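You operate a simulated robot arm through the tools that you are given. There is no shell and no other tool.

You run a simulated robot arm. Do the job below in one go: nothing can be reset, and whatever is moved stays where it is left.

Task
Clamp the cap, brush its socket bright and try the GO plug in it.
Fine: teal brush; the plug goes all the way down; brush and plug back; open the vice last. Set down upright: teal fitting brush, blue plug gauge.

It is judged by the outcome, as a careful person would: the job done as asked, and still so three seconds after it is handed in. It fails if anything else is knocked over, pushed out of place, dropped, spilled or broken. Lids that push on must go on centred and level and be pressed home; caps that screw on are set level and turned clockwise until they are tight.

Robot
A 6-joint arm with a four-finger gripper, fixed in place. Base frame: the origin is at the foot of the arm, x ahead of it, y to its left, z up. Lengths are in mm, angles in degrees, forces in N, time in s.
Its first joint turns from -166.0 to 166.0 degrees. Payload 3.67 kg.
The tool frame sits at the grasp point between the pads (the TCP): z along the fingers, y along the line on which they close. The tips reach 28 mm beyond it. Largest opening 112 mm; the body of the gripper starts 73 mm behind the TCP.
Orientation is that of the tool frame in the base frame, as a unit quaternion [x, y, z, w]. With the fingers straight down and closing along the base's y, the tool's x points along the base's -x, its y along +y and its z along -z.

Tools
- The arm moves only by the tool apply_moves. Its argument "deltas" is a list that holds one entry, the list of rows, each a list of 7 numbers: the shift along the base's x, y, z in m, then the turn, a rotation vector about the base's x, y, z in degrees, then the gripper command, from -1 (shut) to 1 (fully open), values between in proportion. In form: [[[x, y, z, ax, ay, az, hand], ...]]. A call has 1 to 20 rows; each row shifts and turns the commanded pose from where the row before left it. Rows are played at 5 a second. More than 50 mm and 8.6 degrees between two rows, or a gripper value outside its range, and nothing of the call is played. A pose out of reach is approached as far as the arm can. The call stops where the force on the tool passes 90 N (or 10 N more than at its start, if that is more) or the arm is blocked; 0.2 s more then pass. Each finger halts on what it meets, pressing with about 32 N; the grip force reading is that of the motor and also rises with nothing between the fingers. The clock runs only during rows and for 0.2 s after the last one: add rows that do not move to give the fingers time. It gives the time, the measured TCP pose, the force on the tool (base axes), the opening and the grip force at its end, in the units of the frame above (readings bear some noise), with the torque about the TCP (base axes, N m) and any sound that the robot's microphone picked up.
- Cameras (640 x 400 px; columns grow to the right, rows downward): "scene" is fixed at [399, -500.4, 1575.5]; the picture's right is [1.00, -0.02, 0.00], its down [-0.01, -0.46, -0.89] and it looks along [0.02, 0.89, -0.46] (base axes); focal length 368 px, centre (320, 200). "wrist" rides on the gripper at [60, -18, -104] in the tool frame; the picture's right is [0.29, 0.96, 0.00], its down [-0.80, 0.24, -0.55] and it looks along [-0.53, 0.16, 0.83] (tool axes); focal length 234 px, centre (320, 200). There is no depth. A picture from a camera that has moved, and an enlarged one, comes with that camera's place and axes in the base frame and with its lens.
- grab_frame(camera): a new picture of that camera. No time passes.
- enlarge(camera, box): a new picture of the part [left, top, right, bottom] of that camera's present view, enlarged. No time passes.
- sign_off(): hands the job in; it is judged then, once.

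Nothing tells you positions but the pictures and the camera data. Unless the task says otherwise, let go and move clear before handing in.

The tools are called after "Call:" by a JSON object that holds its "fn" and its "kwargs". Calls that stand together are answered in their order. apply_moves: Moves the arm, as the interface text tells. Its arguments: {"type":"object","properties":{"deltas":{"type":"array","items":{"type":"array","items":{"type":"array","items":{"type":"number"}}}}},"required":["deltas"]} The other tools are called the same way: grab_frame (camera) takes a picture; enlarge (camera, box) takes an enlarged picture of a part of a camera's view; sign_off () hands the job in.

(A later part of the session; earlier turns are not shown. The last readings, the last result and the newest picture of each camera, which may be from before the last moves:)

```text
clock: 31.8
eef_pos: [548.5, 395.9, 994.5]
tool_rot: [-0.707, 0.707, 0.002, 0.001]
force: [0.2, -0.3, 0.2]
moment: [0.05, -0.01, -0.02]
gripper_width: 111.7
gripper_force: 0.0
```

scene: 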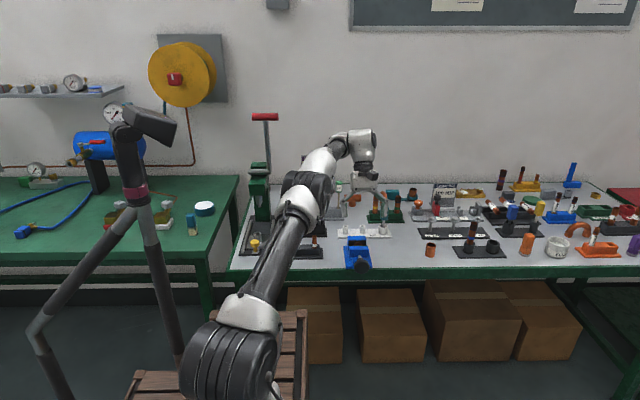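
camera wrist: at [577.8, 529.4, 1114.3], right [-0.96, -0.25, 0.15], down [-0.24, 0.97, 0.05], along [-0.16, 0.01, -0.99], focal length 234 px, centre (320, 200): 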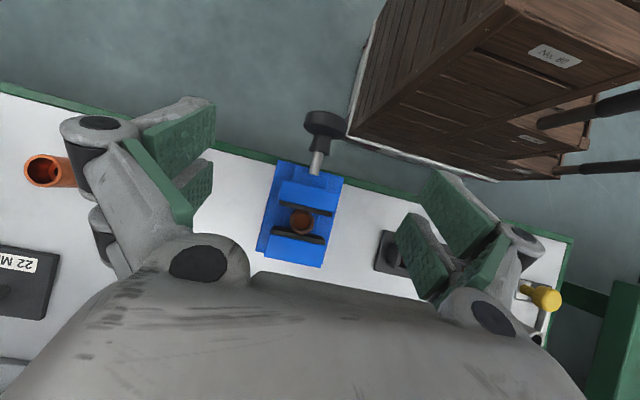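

Call:
{"fn": "apply_moves", "kwargs": {"deltas": [[[0.0009, 0.0268, 0, 0, 0, 0, 1], [0.0009, 0.0268, 0, 0, 0, 0, 1], [0, 0, -0.037, 0, 0, 0, 1], [0, 0, -0.037, 0, 0, 0, 1], [0, 0, -0.037, 0, 0, 0, 1], [0, 0, -0.037, 0, 0, 0, 1], [0, 0, 0, 0, 0, 0, 0.15], [0, 0, 0, 0, 0, 0, 0.15], [0, 0, 0, 0, -7.5, 0, 0.15], [0, 0, 0, 0, -7.5, 0, 0.15], [0, 0, 0, 0, -7.5, 0, 0.15], [0, 0, 0, 0, -7.5, 0, 0.15], [0, 0, 0, 0, -7.5, 0, 0.15], [0, 0, 0, 0, -7.5, 0, 0.15], [0, 0, 0, 0, 0, 0, 0.15]]]}}

Call:
{"fn": "enlarge", "kwargs": {"camera": "scene", "box": [320, 200, 400, 280]}}

```text
clock: 35.0
eef_pos: [549.8, 449.2, 845.7]
tool_rot: [-0.652, 0.654, -0.271, 0.271]
force: [0.0, 0.2, 0.1]
moment: [0.0, 0.03, 0.04]
gripper_width: 64.5
gripper_force: 0.1
```

```text
5.00 times, centred on (360, 240) of scene
camera zoom: at [399.0, -500.4, 1575.5], right [1.0, -0.02, 0.0], down [-0.01, -0.46, -0.89], along [0.02, 0.89, -0.46], focal length 1842 px, centre (120, 0)
```

zoom: 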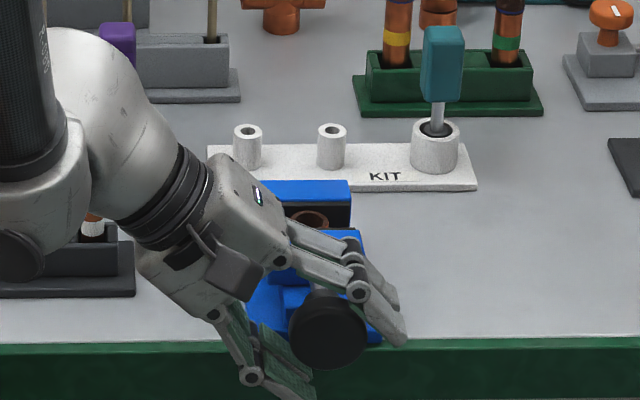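

Call:
{"fn": "apply_moves", "kwargs": {"deltas": [[[0, 0, 0, 0, 0, 0, -0.3], [0, 0, 0, 0, 0, 0, -1], [0, 0, 0, 0, 0, 0, -1], [0, 0, 0, 0, 6, 0, -1], [0, 0, 0, 0, 6, 0, -1], [0, 0, 0, 0, 0, 0, -1]]]}}

Call:
{"fn": "apply_moves", "kwargs": {"deltas": [[[0, 0, 0, 0, 6, 0, -1], [0, 0, 0, 0, 6, 0, -1], [0, 0, 0, 0, 0, 0, -1]]]}}

Call:
{"fn": "apply_moves", "kwargs": {"deltas": [[[0, 0, 0, 0, 6, 0, -1], [0, 0, 0, 0, 6, 0, -1], [0, 0, 0, 0, 0, 0, -1]]]}}

Call:
{"fn": "apply_moves", "kwargs": {"deltas": [[[0, 0, 0, 0, 6, 0, -1], [0, 0, 0, 0, 6, 0, -1], [0, 0, 0, 0, 0, 0, -1]]]}}

Call:
{"fn": "apply_moves", "kwargs": {"deltas": [[[0, 0, 0, 0, 6, 0, -1], [0, 0, 0, 0, 6, 0, -1], [0, 0, 0, 0, 0, 0, -1]]]}}

Call:
{"fn": "apply_moves", "kwargs": {"deltas": [[[0, 0, 0, 0, 6, 0, -1], [0, 0, 0, 0, 6, 0, -1], [0, 0, 0, 0, 0, 0, -1]]]}}

Call:
{"fn": "enlarge", "kwargs": {"camera": "scene", "box": [345, 232, 375, 262]}}

```text
clock: 36.4
eef_pos: [550.6, 448.4, 846.9]
tool_rot: [0.678, -0.678, 0.201, -0.201]
force: [6.1, 1.2, 8.2]
moment: [-0.46, -0.17, -0.18]
gripper_width: 45.7
gripper_force: 45.1
```

```text
clock: 37.2
eef_pos: [549.9, 449.0, 845.6]
tool_rot: [-0.695, 0.695, -0.128, 0.129]
force: [8.1, 0.0, 15.6]
moment: [-0.76, -0.36, -0.26]
gripper_width: 45.9
gripper_force: 44.8
```

```text
clock: 38.0
eef_pos: [550.0, 448.9, 843.2]
tool_rot: [-0.705, 0.705, -0.055, 0.055]
force: [11.6, 3.2, -4.0]
moment: [0.41, -0.62, -0.02]
gripper_width: 45.8
gripper_force: 45.0
```

```text
clock: 38.8
eef_pos: [551.0, 448.4, 844.6]
tool_rot: [-0.707, 0.707, 0.019, -0.019]
force: [5.8, 2.0, -0.5]
moment: [0.09, -0.93, 0.44]
gripper_width: 45.7
gripper_force: 44.9
```

```text
clock: 39.6
eef_pos: [550.4, 449.0, 844.8]
tool_rot: [-0.701, 0.701, 0.092, -0.093]
force: [1.7, 3.0, -2.9]
moment: [-0.27, -0.8, 0.16]
gripper_width: 45.6
gripper_force: 44.8
```

```text
clock: 40.4
eef_pos: [549.1, 448.6, 845.2]
tool_rot: [-0.687, 0.688, 0.166, -0.166]
force: [-3.7, 2.4, -6.0]
moment: [0.18, -0.61, -0.33]
gripper_width: 46.0
gripper_force: 44.6
```

```text
13.33 times, centred on (360, 247) of scene
camera zoom: at [399.0, -500.4, 1575.5], right [1.0, -0.02, 0.0], down [-0.01, -0.46, -0.89], along [0.02, 0.89, -0.46], focal length 4911 px, centre (-213, -427)
```

zoom: 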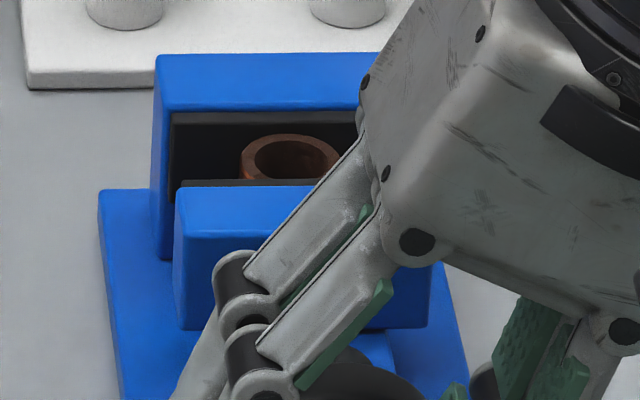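

The torque rises to about 0.93 N·m and then slips, and the jaw no longer moves, so it's tight. I'll release, lift clear and check it stays put.

Call:
{"fn": "apply_moves", "kwargs": {"deltas": [[[0, 0, 0, 0, 0, 0, 0.4], [0, 0, 0, 0, 0, 0, 0.4], [0, 0, 0, 0, -6.75, 0, 0.4], [0, 0, 0, 0, -6.75, 0, 0.4], [0, 0, 0, 0, -6.75, 0, 0.4], [0, 0, 0, 0, -6.75, 0, 0.4], [0, 0, 0, 0, 0, 0, 1], [0, 0, 0.04, 0, 0, 0, 1], [0, 0, 0.04, 0, 0, 0, 1], [0, 0, 0.04, 0, 0, 0, 1], [0, 0, 0.04, 0, 0, 0, 1], [0, -0.03, 0.04, 0, 0, 0, 1], [0, -0.03, 0.04, 0, 0, 0, 1], [0, 0, 0, 0, 0, 0, 1]]]}}

Call:
{"fn": "enlarge", "kwargs": {"camera": "scene", "box": [345, 232, 375, 262]}}

Call:
{"fn": "grab_frame", "kwargs": {"camera": "scene"}}

```text
clock: 43.4
eef_pos: [550.7, 387.4, 1085.4]
tool_rot: [0.707, -0.707, 0.0, 0.0]
force: [0.1, -0.2, -0.3]
moment: [0.0, -0.02, -0.03]
gripper_width: 111.8
gripper_force: 0.0
```

```text
13.33 times, centred on (360, 247) of scene
camera zoom: at [399.0, -500.4, 1575.5], right [1.0, -0.02, 0.0], down [-0.01, -0.46, -0.89], along [0.02, 0.89, -0.46], focal length 4911 px, centre (-213, -427)
```

zoom: 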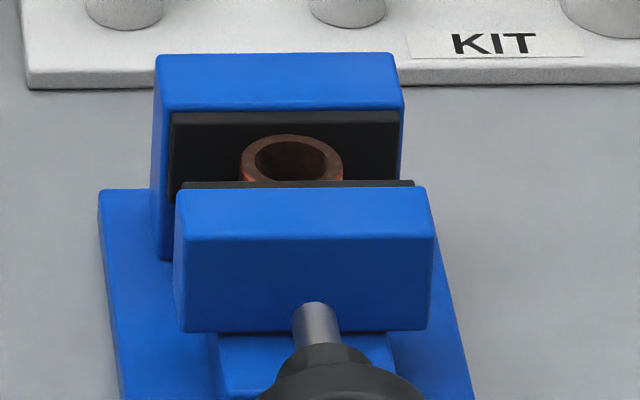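

```text
taken
```

scene: 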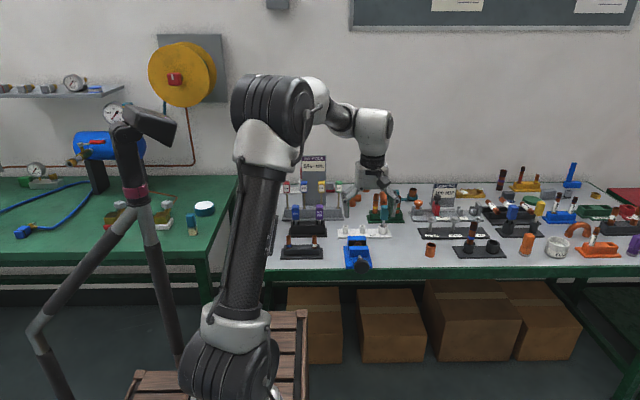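

The jaw holds its position. Next I'll look closely at the teal brush in the KIT stand, which I estimate at about (663, 703).

Call:
{"fn": "apply_moves", "kwargs": {"deltas": [[[0.0232, 0.0355, -0.0142, 0, 0, 0, 1], [0.0232, 0.0355, -0.0142, 0, 0, 0, 1], [0.0232, 0.0355, -0.0142, 0, 0, 0, 1], [0.0232, 0.0355, -0.0142, 0, 0, 0, 1], [0.0232, 0.0355, -0.0142, 0, 0, 0, 1], [0.0232, 0.0355, -0.0142, 0, 0, 0, 1], [0, 0, 0, 0, 0, 0, 1]]]}}

Call:
{"fn": "grab_frame", "kwargs": {"camera": "wrist"}}

Call:
{"fn": "grab_frame", "kwargs": {"camera": "scene"}}

```text
clock: 45.0
eef_pos: [677.7, 582.8, 1001.3]
tool_rot: [-0.707, 0.707, 0.0, 0.0]
force: [0.1, 0.1, -0.6]
moment: [-0.01, 0.03, -0.02]
gripper_width: 111.8
gripper_force: 0.1
out of reach, approached as far as the arm can: row 6
```

```text
taken
camera wrist: at [695.3, 524.3, 1105.1], right [-0.96, -0.29, 0.0], down [-0.24, 0.8, 0.55], along [-0.16, 0.53, -0.83], focal length 234 px, centre (320, 200)
```

wrist: 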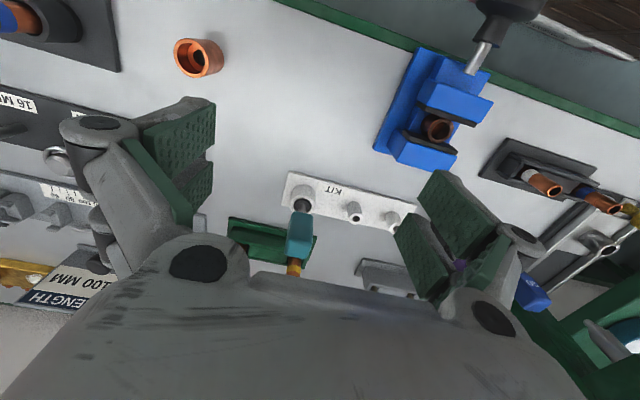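

```text
taken
```

scene: 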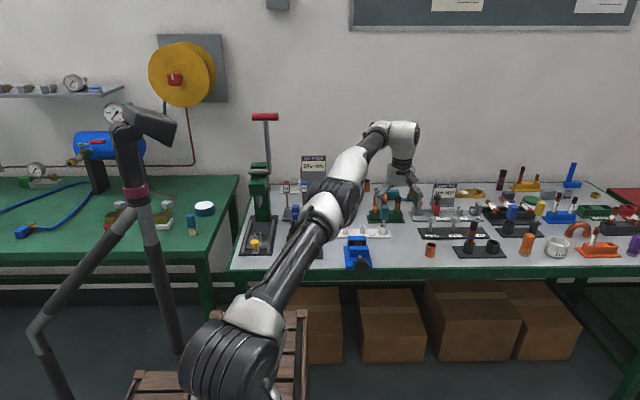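

Call:
{"fn": "enlarge", "kwargs": {"camera": "wrist", "box": [240, 150, 430, 300]}}

Call:
{"fn": "enlarge", "kwargs": {"camera": "scene", "box": [355, 195, 405, 245]}}

```text
2.67 times, centred on (335, 225) of wrist
camera zoom: at [695.3, 524.3, 1105.1], right [-0.96, -0.29, 0.0], down [-0.24, 0.8, 0.55], along [-0.16, 0.53, -0.83], focal length 624 px, centre (280, 133)
```

zoom: 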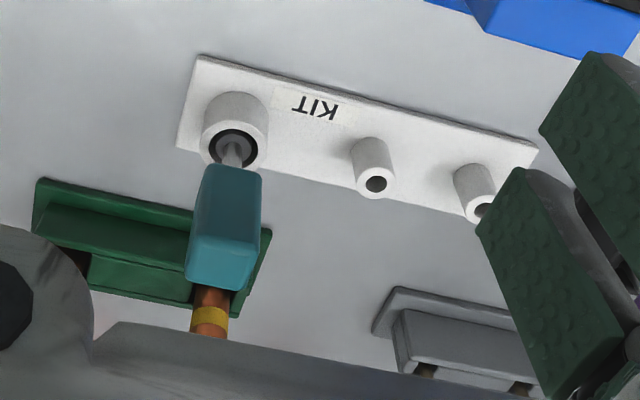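

```text
8.00 times, centred on (380, 220) of scene
camera zoom: at [399.0, -500.4, 1575.5], right [1.0, -0.02, 0.0], down [-0.01, -0.46, -0.89], along [0.02, 0.89, -0.46], focal length 2947 px, centre (-160, 40)
```

zoom: 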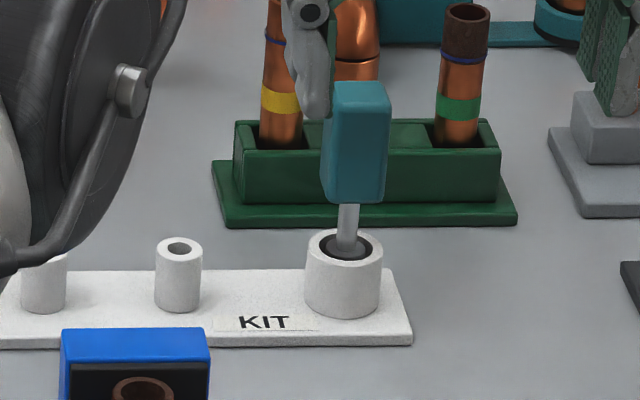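

The cup rim of the teal brush is at (664, 712, 833), with its handle spanning z≈862–921. That is near the reach limit, so I'll tilt the tool outward about x and approach the handle from the -y side.

Call:
{"fn": "apply_moves", "kwargs": {"deltas": [[[-0.002, 0, 0, 8, 0, 0, 1], [-0.002, 0, 0, 8, 0, 0, 1], [-0.002, 0, 0, 8, 0, 0, 1], [-0.002, 0.01, -0.027, 0, 0, 0, 1], [-0.002, 0.01, -0.027, 0, 0, 0, 1], [-0.002, 0.01, -0.027, 0, 0, 0, 1], [-0.002, 0.01, -0.027, 0, 0, 0, 1], [0, 0, 0, 0, 0, 0, 1]]]}}

Call:
{"fn": "grab_frame", "kwargs": {"camera": "wrist"}}

Call:
{"fn": "grab_frame", "kwargs": {"camera": "scene"}}

```text
clock: 46.8
eef_pos: [665.0, 623.0, 893.4]
tool_rot: [-0.692, 0.692, 0.146, 0.148]
force: [-0.3, 0.5, 0.5]
moment: [-0.01, -0.01, -0.01]
gripper_width: 111.9
gripper_force: 0.1
```

```text
taken
camera wrist: at [682.2, 527.3, 964.3], right [-0.96, -0.26, -0.12], down [-0.24, 0.5, 0.83], along [-0.16, 0.82, -0.54], focal length 234 px, centre (320, 200)
```

wrist: 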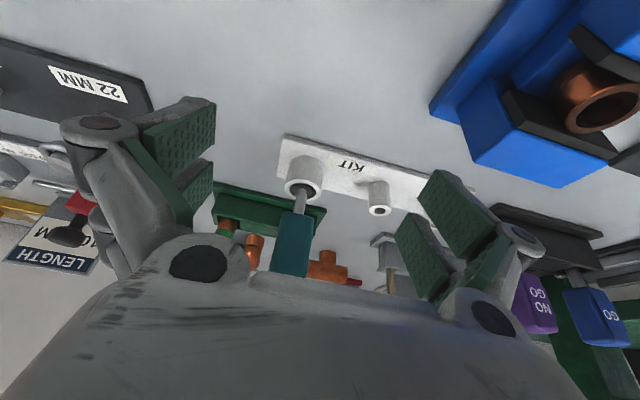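

```text
taken
```

scene: 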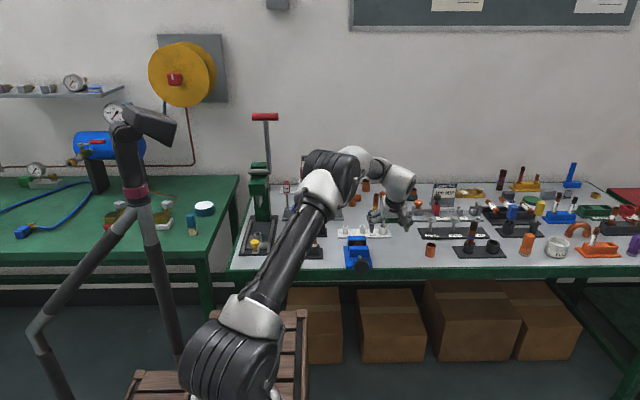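

Call:
{"fn": "enlarge", "kwargs": {"camera": "wrist", "box": [240, 130, 380, 290]}}

Call:
{"fn": "enlarge", "kwargs": {"camera": "scene", "box": [340, 165, 430, 250]}}

```text
2.50 times, centred on (310, 210) of wrist
camera zoom: at [682.2, 527.3, 964.3], right [-0.96, -0.26, -0.12], down [-0.24, 0.5, 0.83], along [-0.16, 0.82, -0.54], focal length 585 px, centre (345, 175)
```

zoom: 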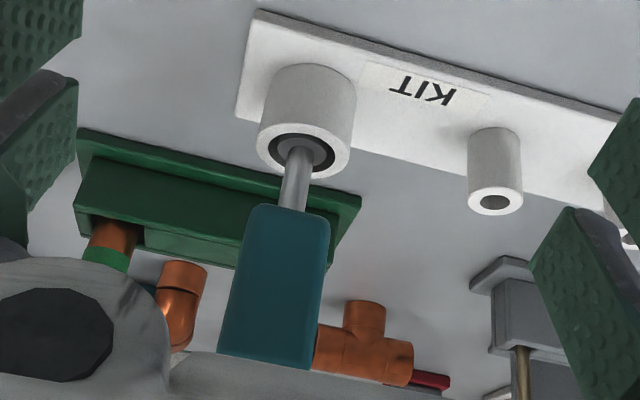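

```text
4.71 times, centred on (385, 208) of scene
camera zoom: at [399.0, -500.4, 1575.5], right [1.0, -0.02, 0.0], down [-0.01, -0.46, -0.89], along [0.02, 0.89, -0.46], focal length 1733 px, centre (14, 165)
```

zoom: 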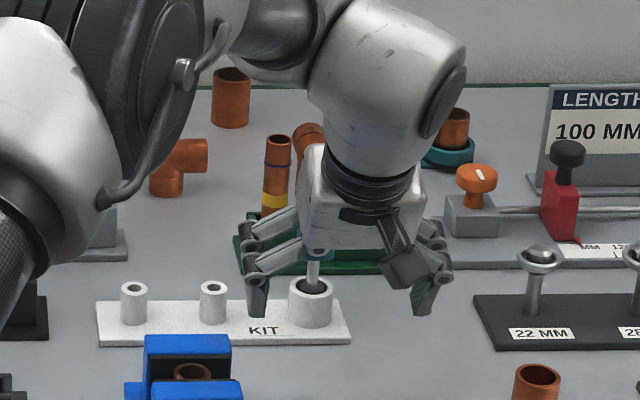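

The fingers are aligned in x with the teal handle. I'll move in along +y to y≈712.

Call:
{"fn": "apply_moves", "kwargs": {"deltas": [[[0, 0.025, 0, 0, 0, 0, 1], [0, 0.025, 0, 0, 0, 0, 1], [0, 0.025, 0, 0, 0, 0, 1], [0, 0.014, 0, 0, 0, 0, 1], [0, 0, 0, 0, 0, 0, 1]]]}}

Call:
{"fn": "grab_frame", "kwargs": {"camera": "wrist"}}

Call:
{"fn": "enlarge", "kwargs": {"camera": "scene", "box": [340, 165, 430, 250]}}

```text
clock: 48.0
eef_pos: [664.5, 710.8, 894.0]
tool_rot: [-0.692, 0.692, 0.147, 0.147]
force: [-0.1, -0.1, 0.3]
moment: [0.01, -0.01, 0.0]
gripper_width: 112.0
gripper_force: 0.0
```

```text
taken
camera wrist: at [681.4, 614.8, 963.8], right [-0.96, -0.26, -0.12], down [-0.24, 0.5, 0.83], along [-0.16, 0.82, -0.54], focal length 234 px, centre (320, 200)
```

wrist: 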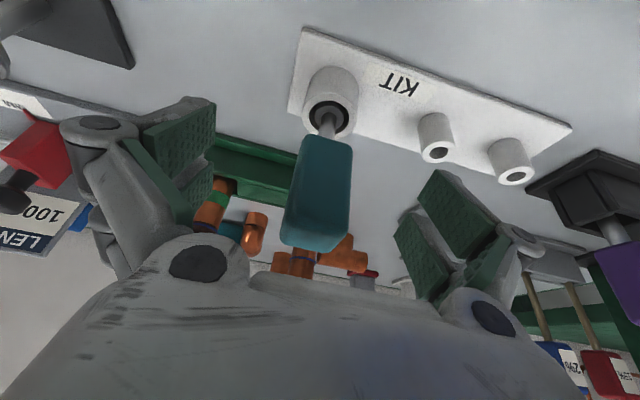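

```text
4.71 times, centred on (385, 208) of scene
camera zoom: at [399.0, -500.4, 1575.5], right [1.0, -0.02, 0.0], down [-0.01, -0.46, -0.89], along [0.02, 0.89, -0.46], focal length 1733 px, centre (14, 165)
```

zoom: 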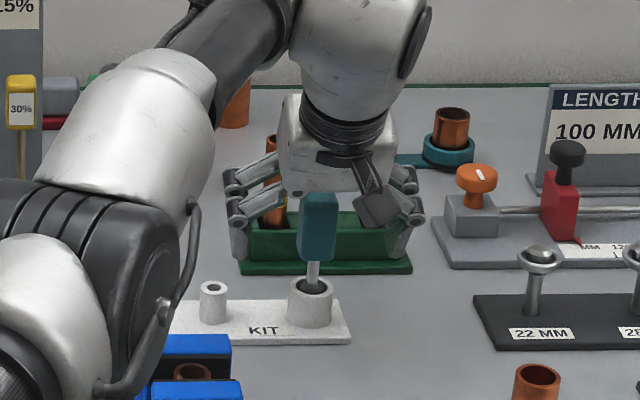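

The handle sits centred between the pads. I'll close on it.

Call:
{"fn": "apply_moves", "kwargs": {"deltas": [[[0, 0, 0, 0, 0, 0, 0.3], [0, 0, 0, 0, 0, 0, -0.2], [0, 0, 0, 0, 0, 0, -0.7], [0, 0, 0, 0, 0, 0, -1], [0, 0, 0, 0, 0, 0, -1]]]}}

Call:
{"fn": "grab_frame", "kwargs": {"camera": "wrist"}}

Call:
{"fn": "enlarge", "kwargs": {"camera": "scene", "box": [355, 180, 415, 245]}}

```text
clock: 49.2
eef_pos: [664.2, 711.4, 892.6]
tool_rot: [-0.691, 0.692, 0.147, 0.147]
force: [0.0, 0.0, 0.8]
moment: [0.0, 0.02, -0.02]
gripper_width: 27.1
gripper_force: 31.9
```

```text
taken
camera wrist: at [681.4, 614.9, 963.9], right [-0.96, -0.26, -0.12], down [-0.24, 0.5, 0.83], along [-0.16, 0.82, -0.54], focal length 234 px, centre (320, 200)
```

wrist: 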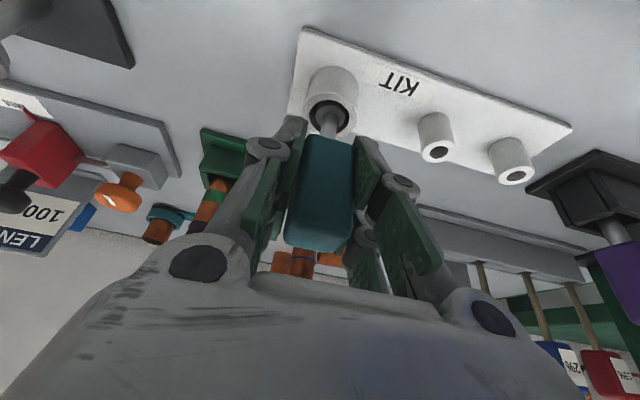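

```text
6.15 times, centred on (385, 212) of scene
camera zoom: at [399.0, -500.4, 1575.5], right [1.0, -0.02, 0.0], down [-0.01, -0.46, -0.89], along [0.02, 0.89, -0.46], focal length 2267 px, centre (-80, 123)
```

zoom: 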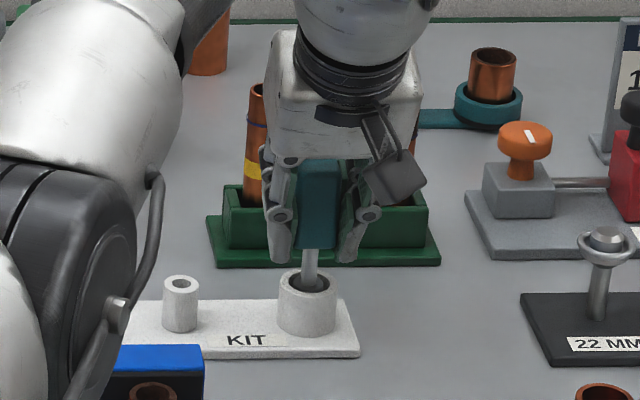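

It's gripped at 27.1 mm with no side load. I'll lift straight up slowly.

Call:
{"fn": "apply_moves", "kwargs": {"deltas": [[[0, 0, 0.01, 0, 0, 0, -1], [0, 0, 0.015, 0, 0, 0, -1], [0, 0, 0.015, 0, 0, 0, -1], [0, 0, 0, 0, 0, 0, -1]]]}}

Call:
{"fn": "enlarge", "kwargs": {"camera": "scene", "box": [355, 180, 415, 245]}}

Call:
{"fn": "grab_frame", "kwargs": {"camera": "wrist"}}

```text
clock: 50.2
eef_pos: [661.2, 706.4, 930.6]
tool_rot: [0.691, -0.691, -0.148, -0.147]
force: [0.0, 0.0, -0.4]
moment: [-0.03, -0.01, -0.02]
gripper_width: 27.0
gripper_force: 31.9
out of reach, approached as far as the arm can: row 2
```

```text
6.15 times, centred on (385, 212) of scene
camera zoom: at [399.0, -500.4, 1575.5], right [1.0, -0.02, 0.0], down [-0.01, -0.46, -0.89], along [0.02, 0.89, -0.46], focal length 2267 px, centre (-80, 123)
```

zoom: 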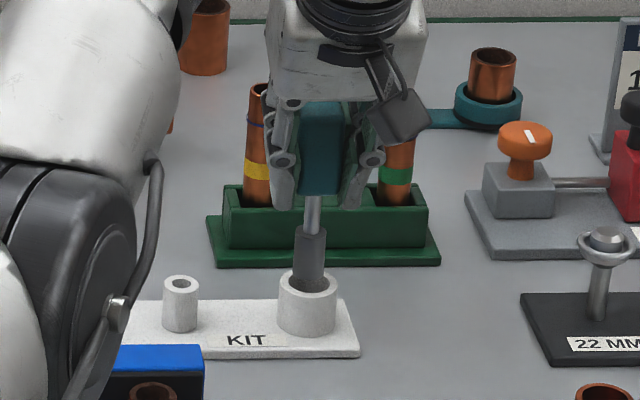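

```text
taken
camera wrist: at [679.4, 610.9, 1003.5], right [-0.96, -0.26, -0.12], down [-0.24, 0.5, 0.83], along [-0.16, 0.82, -0.54], focal length 234 px, centre (320, 200)
```

wrist: 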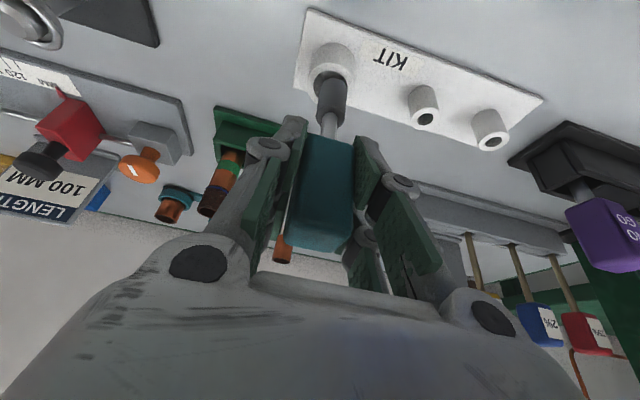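

I've reached the arm's limit at this tilt. I'll check how much of the brush head is still in the cup.

Call:
{"fn": "enlarge", "kwargs": {"camera": "scene", "box": [372, 205, 392, 230]}}

Call:
{"fn": "enlarge", "kwargs": {"camera": "wrist", "box": [290, 30, 370, 150]}}

```text
16.00 times, centred on (382, 218) of scene
camera zoom: at [399.0, -500.4, 1575.5], right [1.0, -0.02, 0.0], down [-0.01, -0.46, -0.89], along [0.02, 0.89, -0.46], focal length 5894 px, centre (-672, -80)
```

zoom: 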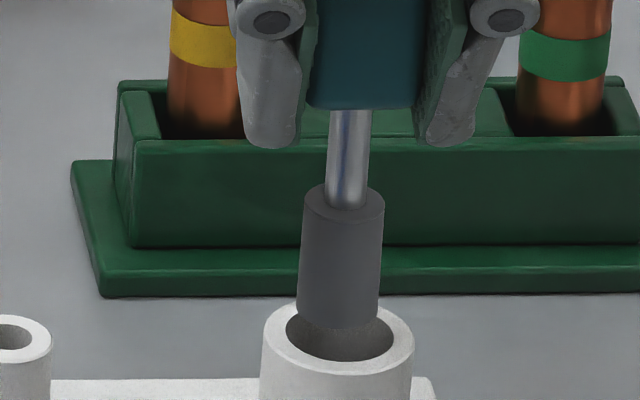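

```text
3.33 times, centred on (330, 90) of wrist
camera zoom: at [679.4, 610.9, 1003.5], right [-0.96, -0.26, -0.12], down [-0.24, 0.5, 0.83], along [-0.16, 0.82, -0.54], focal length 781 px, centre (287, 567)
```

zoom: 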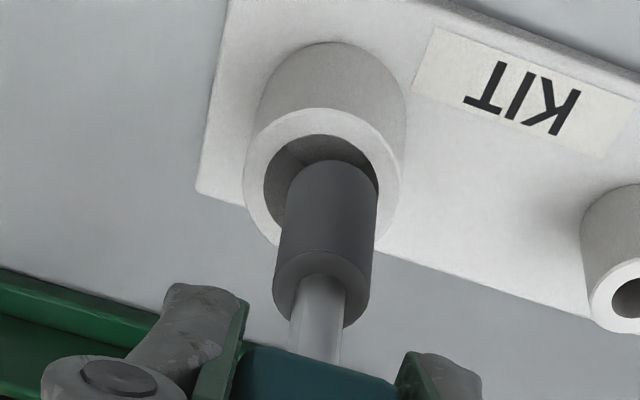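

The brush head (about 19 mm across, 31 mm long) is already clear of the cup, with its tip about 89 mm below the TCP. I'll carry it up and over the cap, which is now near (549.3, 562.3) with its rim at z≈853.

Call:
{"fn": "apply_moves", "kwargs": {"deltas": [[[-0.015, -0.02, 0.015, 0, 0, 0, -1], [-0.02, -0.026, 0.015, 0, 0, 0, -1], [-0.0256, -0.0327, 0.005, 0, 0, 0, -1], [-0.0256, -0.0327, 0.005, 0, 0, 0, -1], [-0.0256, -0.0327, 0.005, 0, 0, 0, -1], [0, 0, 0, 0, 0, 0, -1]]]}}

Call:
{"fn": "grab_frame", "kwargs": {"camera": "wrist"}}

Call:
{"fn": "enlarge", "kwargs": {"camera": "scene", "box": [330, 195, 390, 265]}}

```text
clock: 51.6
eef_pos: [575.7, 606.1, 985.1]
tool_rot: [-0.691, 0.692, 0.148, 0.148]
force: [-0.5, -0.3, -0.6]
moment: [-0.01, 0.01, -0.02]
gripper_width: 27.1
gripper_force: 32.0
out of reach, approached as far as the arm can: row 1, 2, 3
```

```text
taken
camera wrist: at [593.2, 509.7, 1057.0], right [-0.96, -0.26, -0.12], down [-0.24, 0.5, 0.83], along [-0.16, 0.82, -0.54], focal length 234 px, centre (320, 200)
```

wrist: 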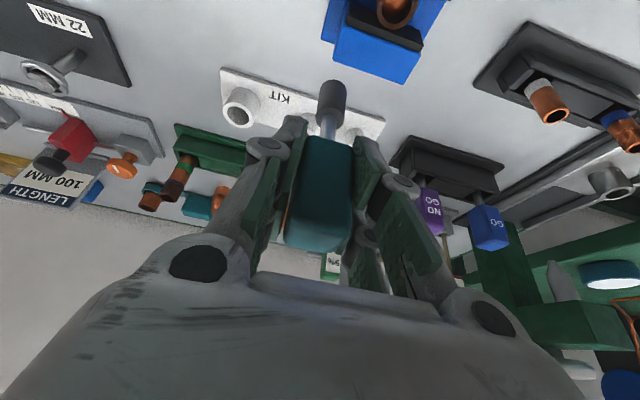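

```text
5.71 times, centred on (360, 230) of scene
camera zoom: at [399.0, -500.4, 1575.5], right [1.0, -0.02, 0.0], down [-0.01, -0.46, -0.89], along [0.02, 0.89, -0.46], focal length 2105 px, centre (91, 29)
```

zoom: 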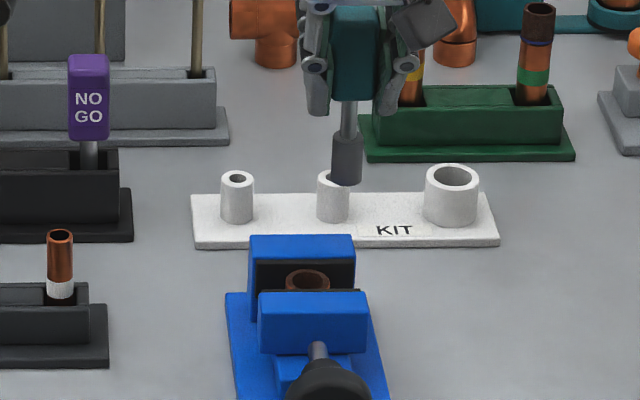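

The brush is clear, so I'll move it right over the cap with the tip about 30 mm above the rim.

Call:
{"fn": "apply_moves", "kwargs": {"deltas": [[[-0.0132, -0.0224, -0.005, 0, 0, 0, -1], [-0.0132, -0.0224, -0.005, 0, 0, 0, -1], [0, 0, 0, 0, 0, 0, -1], [0, 0, 0, 0, 0, 0, -1]]]}}

Call:
{"fn": "grab_frame", "kwargs": {"camera": "wrist"}}

Call:
{"fn": "enlarge", "kwargs": {"camera": "wrist", "box": [280, 0, 380, 130]}}

Call:
{"fn": "enlarge", "kwargs": {"camera": "scene", "box": [340, 215, 375, 255]}}

```text
clock: 52.6
eef_pos: [550.9, 562.5, 976.2]
tool_rot: [0.692, -0.691, -0.147, -0.146]
force: [0.2, 0.0, -0.3]
moment: [0.03, -0.01, 0.0]
gripper_width: 27.3
gripper_force: 32.3
```

```text
taken
camera wrist: at [567.0, 465.2, 1046.5], right [-0.96, -0.26, -0.12], down [-0.24, 0.5, 0.83], along [-0.16, 0.82, -0.54], focal length 234 px, centre (320, 200)
```

wrist: 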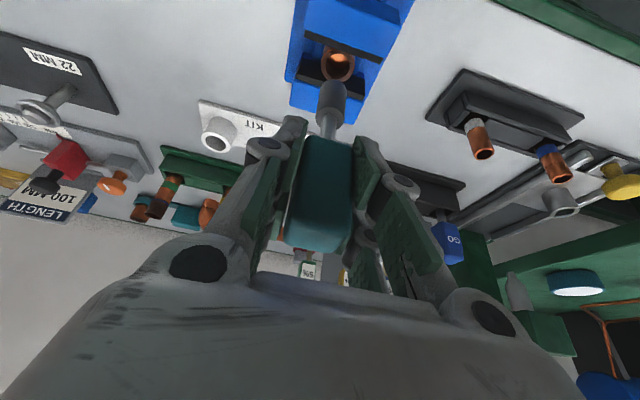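

```text
3.08 times, centred on (330, 65) of wrist
camera zoom: at [567.0, 465.2, 1046.5], right [-0.96, -0.26, -0.12], down [-0.24, 0.5, 0.83], along [-0.16, 0.82, -0.54], focal length 720 px, centre (289, 615)
```

zoom: 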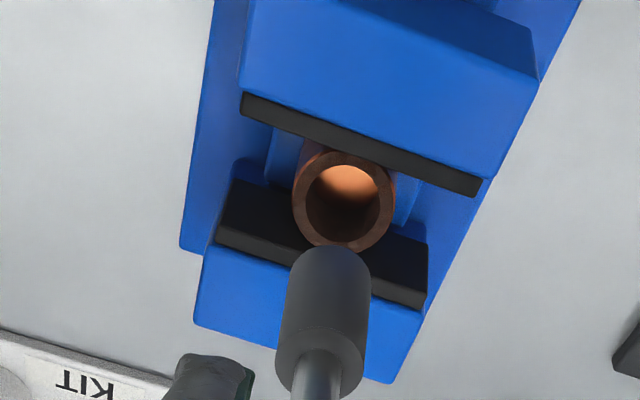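

```text
10.00 times, centred on (358, 235) of scene
camera zoom: at [399.0, -500.4, 1575.5], right [1.0, -0.02, 0.0], down [-0.01, -0.46, -0.89], along [0.02, 0.89, -0.46], focal length 3684 px, centre (-55, -150)
```

zoom: 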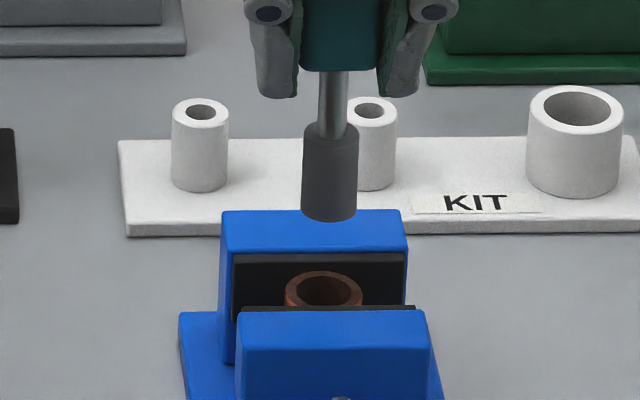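

The brush tip measures about (549.4, 562, 888) against the cap at (549.2, 561.7), so alignment is within about 0.5 mm. I'll nudge x by -0.4 mm and lower to just above the rim to check.

Call:
{"fn": "apply_moves", "kwargs": {"deltas": [[[-0.0004, 0, -0.01, 0, 0, 0, -1], [0, 0, -0.01, 0, 0, 0, -1], [0, 0, -0.008, 0, 0, 0, -1], [0, 0, 0, 0, 0, 0, -1]]]}}

Call:
{"fn": "enlarge", "kwargs": {"camera": "wrist", "box": [295, 10, 365, 110]}}

Call:
{"fn": "enlarge", "kwargs": {"camera": "scene", "box": [345, 220, 370, 250]}}

```text
clock: 53.6
eef_pos: [549.5, 560.6, 947.1]
tool_rot: [-0.691, 0.692, 0.148, 0.148]
force: [0.6, 0.0, -0.8]
moment: [0.0, 0.01, 0.0]
gripper_width: 27.2
gripper_force: 32.3
```

```text
4.00 times, centred on (330, 60) of wrist
camera zoom: at [566.3, 465.4, 1018.2], right [-0.96, -0.26, -0.12], down [-0.24, 0.5, 0.83], along [-0.16, 0.82, -0.54], focal length 937 px, centre (280, 760)
```

zoom: 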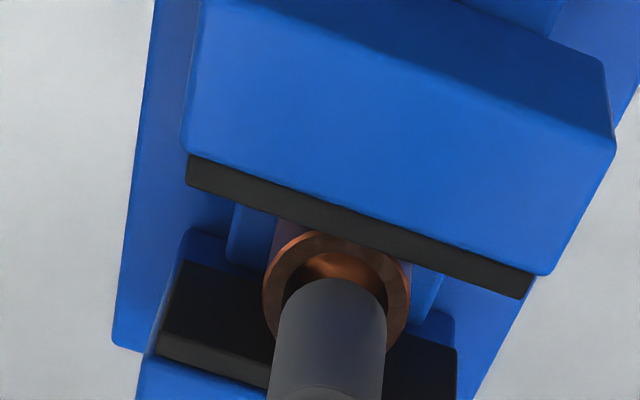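

```text
13.33 times, centred on (358, 235) of scene
camera zoom: at [399.0, -500.4, 1575.5], right [1.0, -0.02, 0.0], down [-0.01, -0.46, -0.89], along [0.02, 0.89, -0.46], focal length 4911 px, centre (-180, -267)
```

zoom: 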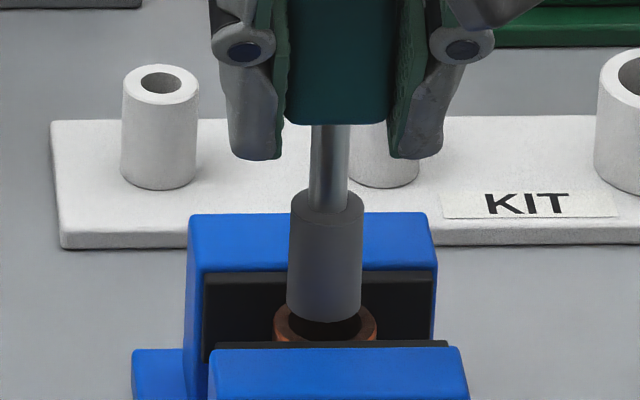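

Call:
{"fn": "enlarge", "kwargs": {"camera": "wrist", "box": [318, 60, 350, 112]}}

Call:
{"fn": "enlarge", "kwargs": {"camera": "scene", "box": [352, 236, 366, 246]}}

```text
7.69 times, centred on (334, 86) of wrist
camera zoom: at [566.3, 465.4, 1018.2], right [-0.96, -0.26, -0.12], down [-0.24, 0.5, 0.83], along [-0.16, 0.82, -0.54], focal length 1801 px, centre (212, 1077)
```

zoom: 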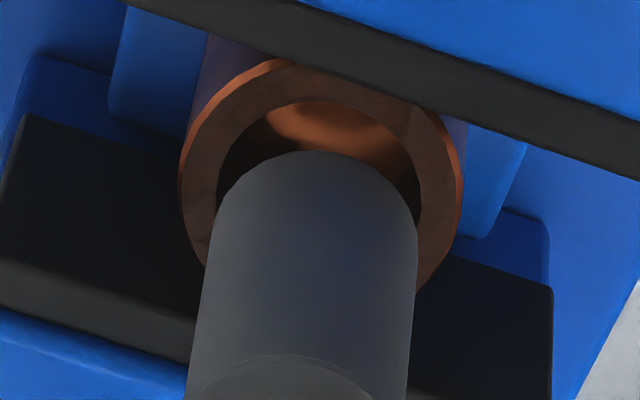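

```text
16.00 times, centred on (359, 241) of scene
camera zoom: at [399.0, -500.4, 1575.5], right [1.0, -0.02, 0.0], down [-0.01, -0.46, -0.89], along [0.02, 0.89, -0.46], focal length 5894 px, centre (-304, -456)
```

zoom: 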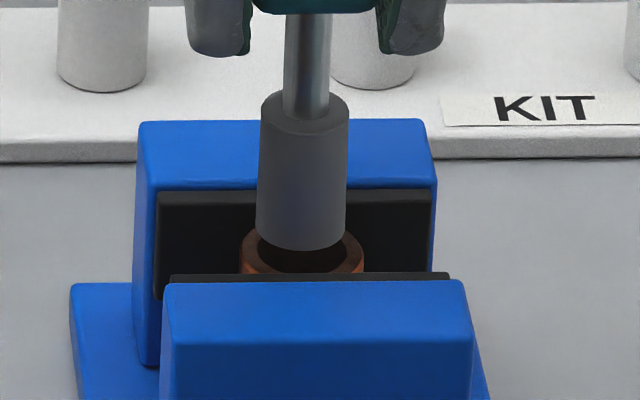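

Close up, the bore is about 19.4 mm and the brush about 19 mm. I estimate the tip is roughly 0.5 mm low in x and 1–1.5 mm high in y, so I'll correct and look again a bit lower.

Call:
{"fn": "apply_moves", "kwargs": {"deltas": [[[0.0005, -0.0012, 0, 0, 0, 0, -1], [0, 0, -0.003, 0, 0, 0, -1], [0, 0, 0, 0, 0, 0, -1], [0, 0, 0, 0, 0, 0, -1]]]}}

Call:
{"fn": "enlarge", "kwargs": {"camera": "wrist", "box": [318, 60, 350, 112]}}

Call:
{"fn": "enlarge", "kwargs": {"camera": "scene", "box": [352, 236, 366, 246]}}

```text
clock: 54.6
eef_pos: [548.3, 560.6, 944.1]
tool_rot: [-0.691, 0.692, 0.147, 0.147]
force: [0.3, 0.4, -0.9]
moment: [0.0, -0.01, -0.03]
gripper_width: 27.2
gripper_force: 32.6
```

```text
7.69 times, centred on (334, 86) of wrist
camera zoom: at [566.2, 463.9, 1015.3], right [-0.96, -0.26, -0.12], down [-0.24, 0.5, 0.83], along [-0.16, 0.82, -0.54], focal length 1801 px, centre (212, 1077)
```

zoom: 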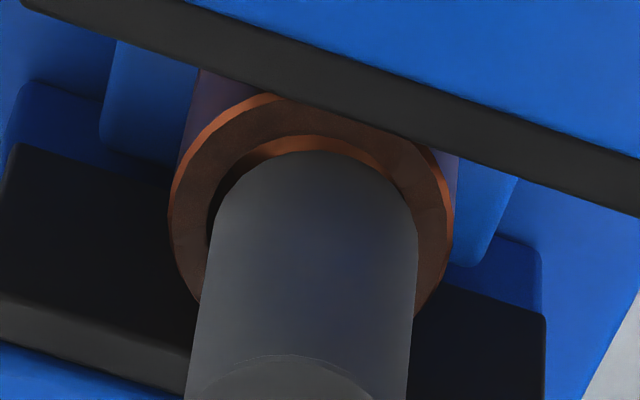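

```text
16.00 times, centred on (359, 241) of scene
camera zoom: at [399.0, -500.4, 1575.5], right [1.0, -0.02, 0.0], down [-0.01, -0.46, -0.89], along [0.02, 0.89, -0.46], focal length 5894 px, centre (-304, -456)
```

zoom: 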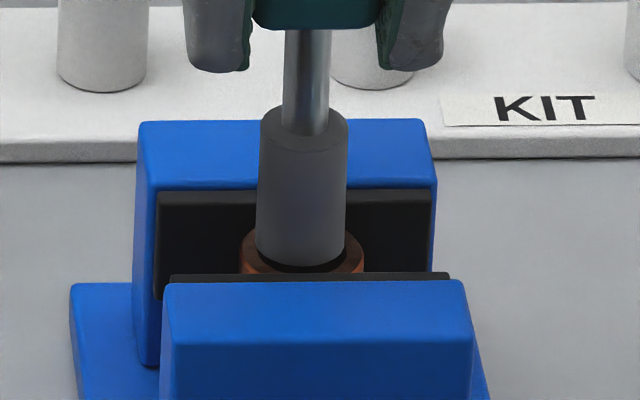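

y looks aligned now and the tip is still about 0.6 mm low in x. I'll correct x and lower gently into the bore while watching the force.

Call:
{"fn": "apply_moves", "kwargs": {"deltas": [[[0.0007, 0, 0, 0, 0, 0, -1], [0, 0, -0.002, 0, 0, 0, -1], [0, 0, -0.002, 0, 0, 0, -1], [0, 0, 0, 0, 0, 0, -1]]]}}

Call:
{"fn": "enlarge", "kwargs": {"camera": "wrist", "box": [318, 60, 350, 112]}}

Call:
{"fn": "enlarge", "kwargs": {"camera": "scene", "box": [352, 236, 366, 246]}}

```text
clock: 55.6
eef_pos: [549.9, 559.7, 940.5]
tool_rot: [0.692, -0.692, -0.147, -0.147]
force: [-0.4, -0.2, -1.0]
moment: [0.0, -0.02, 0.04]
gripper_width: 27.4
gripper_force: 31.8
```

```text
7.69 times, centred on (334, 86) of wrist
camera zoom: at [567.0, 463.5, 1011.3], right [-0.96, -0.26, -0.12], down [-0.24, 0.5, 0.83], along [-0.16, 0.82, -0.54], focal length 1801 px, centre (212, 1077)
```

zoom: 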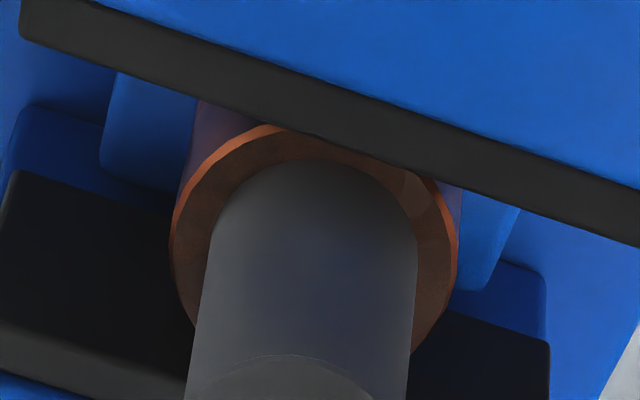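

```text
16.00 times, centred on (359, 241) of scene
camera zoom: at [399.0, -500.4, 1575.5], right [1.0, -0.02, 0.0], down [-0.01, -0.46, -0.89], along [0.02, 0.89, -0.46], focal length 5894 px, centre (-304, -456)
```

zoom: 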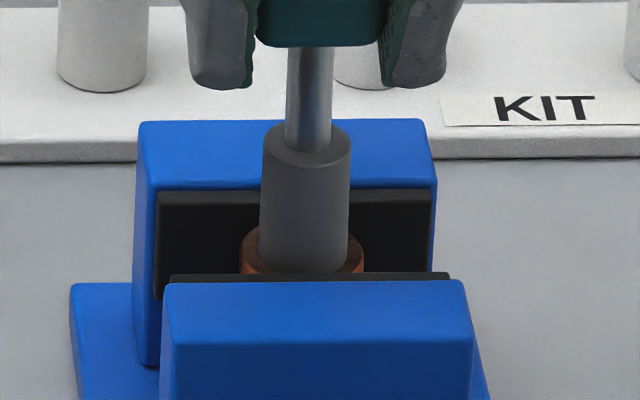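

The brush sits exactly in the bore mouth with no contact force. I'll lower it in steps.

Call:
{"fn": "apply_moves", "kwargs": {"deltas": [[[0, 0, -0.002, 0, 0, 0, -1], [0, 0, -0.002, 0, 0, 0, -1], [0, 0, -0.002, 0, 0, 0, -1], [0, 0, 0, 0, 0, 0, -1]]]}}

Call:
{"fn": "apply_moves", "kwargs": {"deltas": [[[0, 0, -0.002, 0, 0, 0, -1], [0, 0, -0.002, 0, 0, 0, -1], [0, 0, -0.002, 0, 0, 0, -1], [0, 0, 0, 0, 0, 0, -1]]]}}

Call:
{"fn": "enlarge", "kwargs": {"camera": "scene", "box": [345, 222, 370, 252]}}

Call:
{"fn": "enlarge", "kwargs": {"camera": "wrist", "box": [300, 60, 370, 132]}}

```text
clock: 56.6
eef_pos: [549.7, 560.4, 934.8]
tool_rot: [-0.691, 0.692, 0.147, 0.148]
force: [1.3, -0.3, -0.8]
moment: [0.0, -0.01, -0.02]
gripper_width: 27.1
gripper_force: 32.4
```

```text
clock: 57.6
eef_pos: [548.3, 559.9, 927.3]
tool_rot: [-0.691, 0.692, 0.147, 0.147]
force: [0.3, 0.5, 0.2]
moment: [-0.02, 0.02, -0.01]
gripper_width: 27.0
gripper_force: 32.0
```

```text
13.33 times, centred on (358, 237) of scene
camera zoom: at [399.0, -500.4, 1575.5], right [1.0, -0.02, 0.0], down [-0.01, -0.46, -0.89], along [0.02, 0.89, -0.46], focal length 4911 px, centre (-180, -293)
```

zoom: 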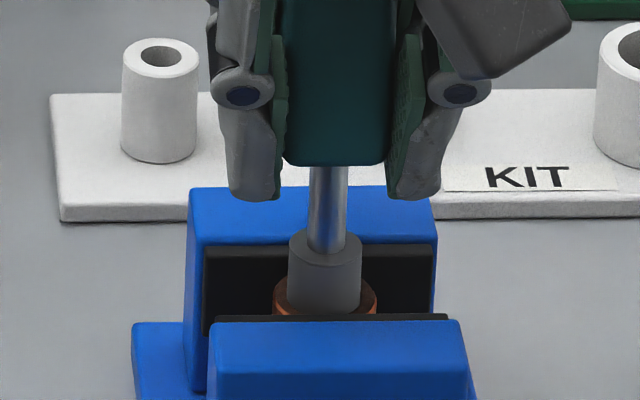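

```text
5.56 times, centred on (335, 96) of wrist
camera zoom: at [566.6, 463.6, 999.2], right [-0.96, -0.26, -0.12], down [-0.24, 0.5, 0.83], along [-0.16, 0.82, -0.54], focal length 1301 px, centre (237, 778)
```

zoom: 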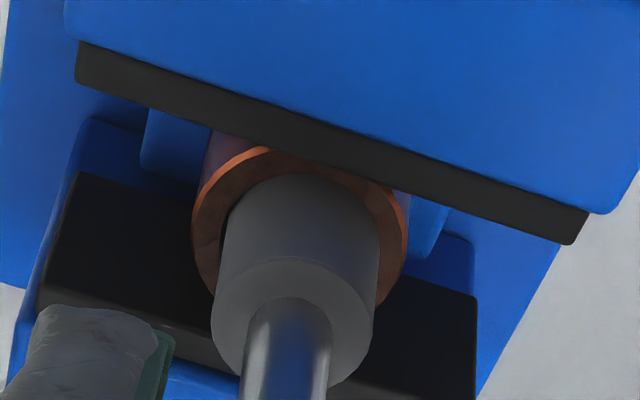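

The brush is in about 12 mm with no force. I'll continue to the bottom.

Call:
{"fn": "apply_moves", "kwargs": {"deltas": [[[0, 0, -0.002, 0, 0, 0, -1], [0, 0, -0.002, 0, 0, 0, -1], [0, 0, 0, 0, 0, 0, -1]]]}}

Call:
{"fn": "apply_moves", "kwargs": {"deltas": [[[0, 0, -0.002, 0, 0, 0, -1], [0, 0, -0.002, 0, 0, 0, -1], [0, 0, 0, 0, 0, 0, -1]]]}}

Call:
{"fn": "apply_moves", "kwargs": {"deltas": [[[0, 0, -0.002, 0, 0, 0, -1], [0, 0, -0.001, 0, 0, 0, -1], [0, 0, 0, 0, 0, 0, -1]]]}}

Call:
{"fn": "enlarge", "kwargs": {"camera": "scene", "box": [345, 222, 370, 252]}}

```text
clock: 58.4
eef_pos: [549.5, 560.6, 924.3]
tool_rot: [0.692, -0.691, -0.148, -0.148]
force: [-0.9, -1.2, 6.2]
moment: [-0.1, -0.01, -0.05]
gripper_width: 27.1
gripper_force: 31.8
```

```text
clock: 59.2
eef_pos: [549.4, 560.5, 922.9]
tool_rot: [0.692, -0.691, -0.148, -0.149]
force: [-0.4, 2.4, 27.6]
moment: [0.24, 0.0, 0.02]
gripper_width: 27.0
gripper_force: 31.9
```

```text
clock: 60.0
eef_pos: [549.4, 559.2, 918.8]
tool_rot: [0.692, -0.691, -0.147, -0.148]
force: [0.2, 2.8, 27.1]
moment: [0.14, -0.06, -0.01]
gripper_width: 26.8
gripper_force: 32.0
```

```text
13.33 times, centred on (358, 237) of scene
camera zoom: at [399.0, -500.4, 1575.5], right [1.0, -0.02, 0.0], down [-0.01, -0.46, -0.89], along [0.02, 0.89, -0.46], focal length 4911 px, centre (-180, -293)
```

zoom: 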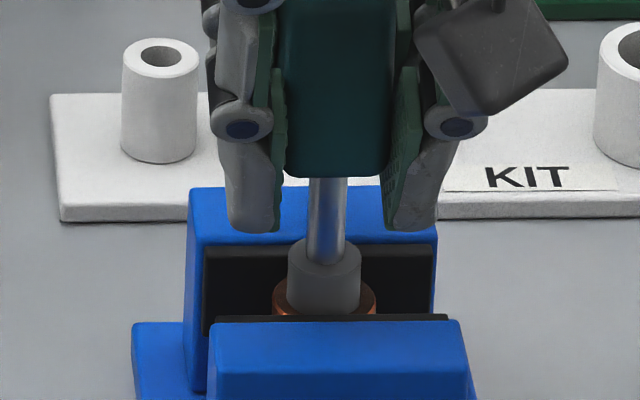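

The brush bottomed out at a depth of about 17 mm and the handle slid a few mm in the grip. I'll ease the pressure and twist back and forth to scrub.

Call:
{"fn": "apply_moves", "kwargs": {"deltas": [[[0, 0, 0.003, 0, 0, 0, -1], [0, 0, 0, 0, 0, 8, -1], [0, 0, 0, 0, 0, 8, -1], [0, 0, 0, 0, 0, 8, -1], [0, 0, 0, 0, 0, -8, -1], [0, 0, 0, 0, 0, -8, -1], [0, 0, 0, 0, 0, -8, -1], [0, 0, 0, 0, 0, -8, -1], [0, 0, 0, 0, 0, -8, -1], [0, 0, 0, 0, 0, -8, -1], [0, 0, 0, 0, 0, 8, -1], [0, 0, 0, 0, 0, 8, -1], [0, 0, 0, 0, 0, 8, -1], [0, 0, 0, 0, 0, 0, -1]]]}}

Call:
{"fn": "enlarge", "kwargs": {"camera": "scene", "box": [345, 222, 370, 252]}}

Call:
{"fn": "enlarge", "kwargs": {"camera": "wrist", "box": [300, 60, 370, 132]}}

```text
clock: 63.0
eef_pos: [548.8, 559.4, 920.6]
tool_rot: [-0.692, 0.692, 0.147, 0.146]
force: [-0.4, -0.5, -1.0]
moment: [0.01, -0.01, 0.02]
gripper_width: 26.7
gripper_force: 32.1
```

```text
13.33 times, centred on (358, 237) of scene
camera zoom: at [399.0, -500.4, 1575.5], right [1.0, -0.02, 0.0], down [-0.01, -0.46, -0.89], along [0.02, 0.89, -0.46], focal length 4911 px, centre (-180, -293)
```

zoom: 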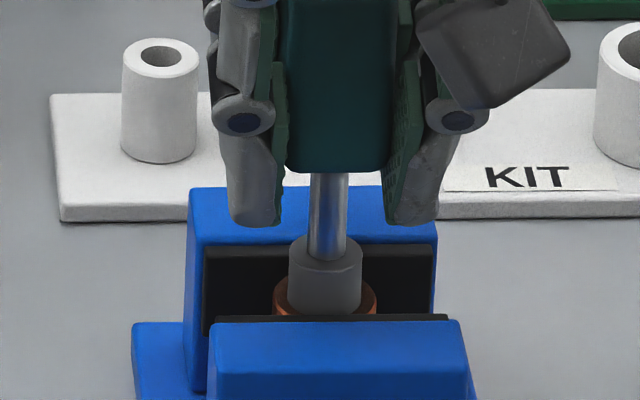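

```text
5.56 times, centred on (335, 96) of wrist
camera zoom: at [567.0, 463.5, 991.4], right [-0.96, -0.26, -0.12], down [-0.24, 0.5, 0.83], along [-0.16, 0.82, -0.54], focal length 1301 px, centre (237, 778)
```

zoom: 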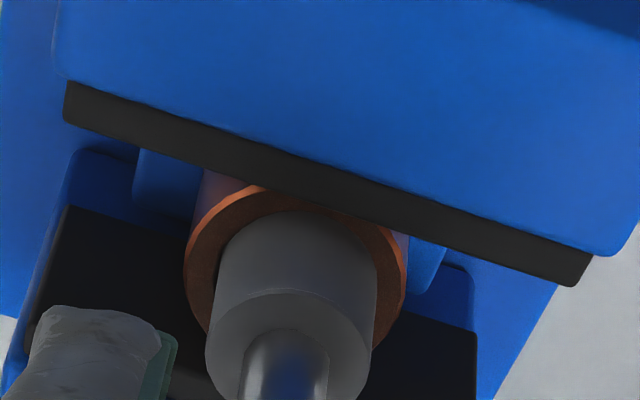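

Call:
{"fn": "apply_moves", "kwargs": {"deltas": [[[0, 0, 0.003, 0, 0, 8, -1], [0, 0, 0.003, 0, 0, 8, -1], [0, 0, 0.003, 0, 0, 8, -1], [0, 0, -0.003, 0, 0, 8, -1], [0, 0, -0.003, 0, 0, -8, -1], [0, 0, -0.003, 0, 0, -8, -1], [0, 0, 0.003, 0, 0, -8, -1], [0, 0, 0.003, 0, 0, -8, -1], [0, 0, 0.003, 0, 0, -8, -1], [0, 0, -0.003, 0, 0, -8, -1], [0, 0, -0.003, 0, 0, -8, -1], [0, 0, -0.003, 0, 0, -8, -1], [0, 0, 0.003, 0, 0, 8, -1], [0, 0, 0.003, 0, 0, 8, -1], [0, 0, -0.003, 0, 0, 8, -1], [0, 0, -0.003, 0, 0, 8, -1], [0, 0, 0, 0, 0, 0, -1]]]}}

Call:
{"fn": "apply_moves", "kwargs": {"deltas": [[[0, 0, 0.003, 0, 0, 8, -1], [0, 0, 0.003, 0, 0, 8, -1], [0, 0, 0.003, 0, 0, 8, -1], [0, 0, -0.003, 0, 0, 8, -1], [0, 0, -0.003, 0, 0, -8, -1], [0, 0, -0.003, 0, 0, -8, -1], [0, 0, 0.003, 0, 0, -8, -1], [0, 0, 0.003, 0, 0, -8, -1], [0, 0, 0.003, 0, 0, -8, -1], [0, 0, -0.003, 0, 0, -8, -1], [0, 0, -0.003, 0, 0, -8, -1], [0, 0, -0.003, 0, 0, -8, -1], [0, 0, 0.003, 0, 0, 8, -1], [0, 0, 0.003, 0, 0, 8, -1], [0, 0, -0.003, 0, 0, 8, -1], [0, 0, -0.003, 0, 0, 8, -1], [0, 0, 0, 0, 0, 0, -1]]]}}

Call:
{"fn": "enlarge", "kwargs": {"camera": "wrist", "box": [300, 60, 370, 132]}}

Call:
{"fn": "enlarge", "kwargs": {"camera": "scene", "box": [345, 222, 370, 252]}}

```text
clock: 66.6
eef_pos: [549.7, 561.4, 919.4]
tool_rot: [-0.692, 0.692, 0.147, 0.147]
force: [0.3, 0.4, -0.3]
moment: [0.0, -0.01, -0.01]
gripper_width: 26.5
gripper_force: 32.2
```

```text
clock: 70.2
eef_pos: [549.9, 559.8, 920.4]
tool_rot: [0.693, -0.691, -0.148, -0.146]
force: [0.6, 1.7, -0.5]
moment: [0.12, 0.02, -0.02]
gripper_width: 26.7
gripper_force: 31.7
```

```text
5.56 times, centred on (335, 96) of wrist
camera zoom: at [566.7, 463.5, 991.4], right [-0.96, -0.26, -0.12], down [-0.24, 0.5, 0.83], along [-0.16, 0.82, -0.55], focal length 1301 px, centre (237, 778)
```

zoom: 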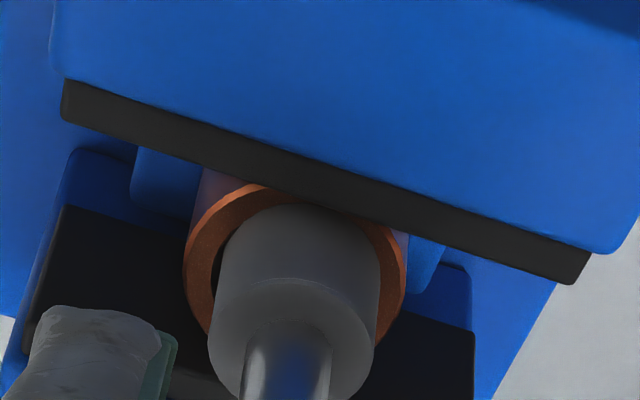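

```text
13.33 times, centred on (358, 237) of scene
camera zoom: at [399.0, -500.4, 1575.5], right [1.0, -0.02, 0.0], down [-0.01, -0.46, -0.89], along [0.02, 0.89, -0.46], focal length 4911 px, centre (-180, -293)
```

zoom: 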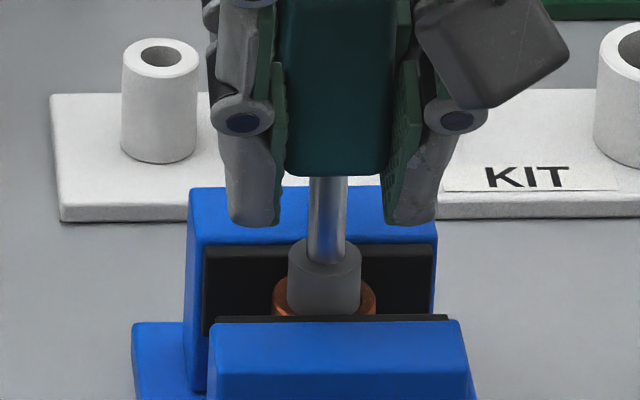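

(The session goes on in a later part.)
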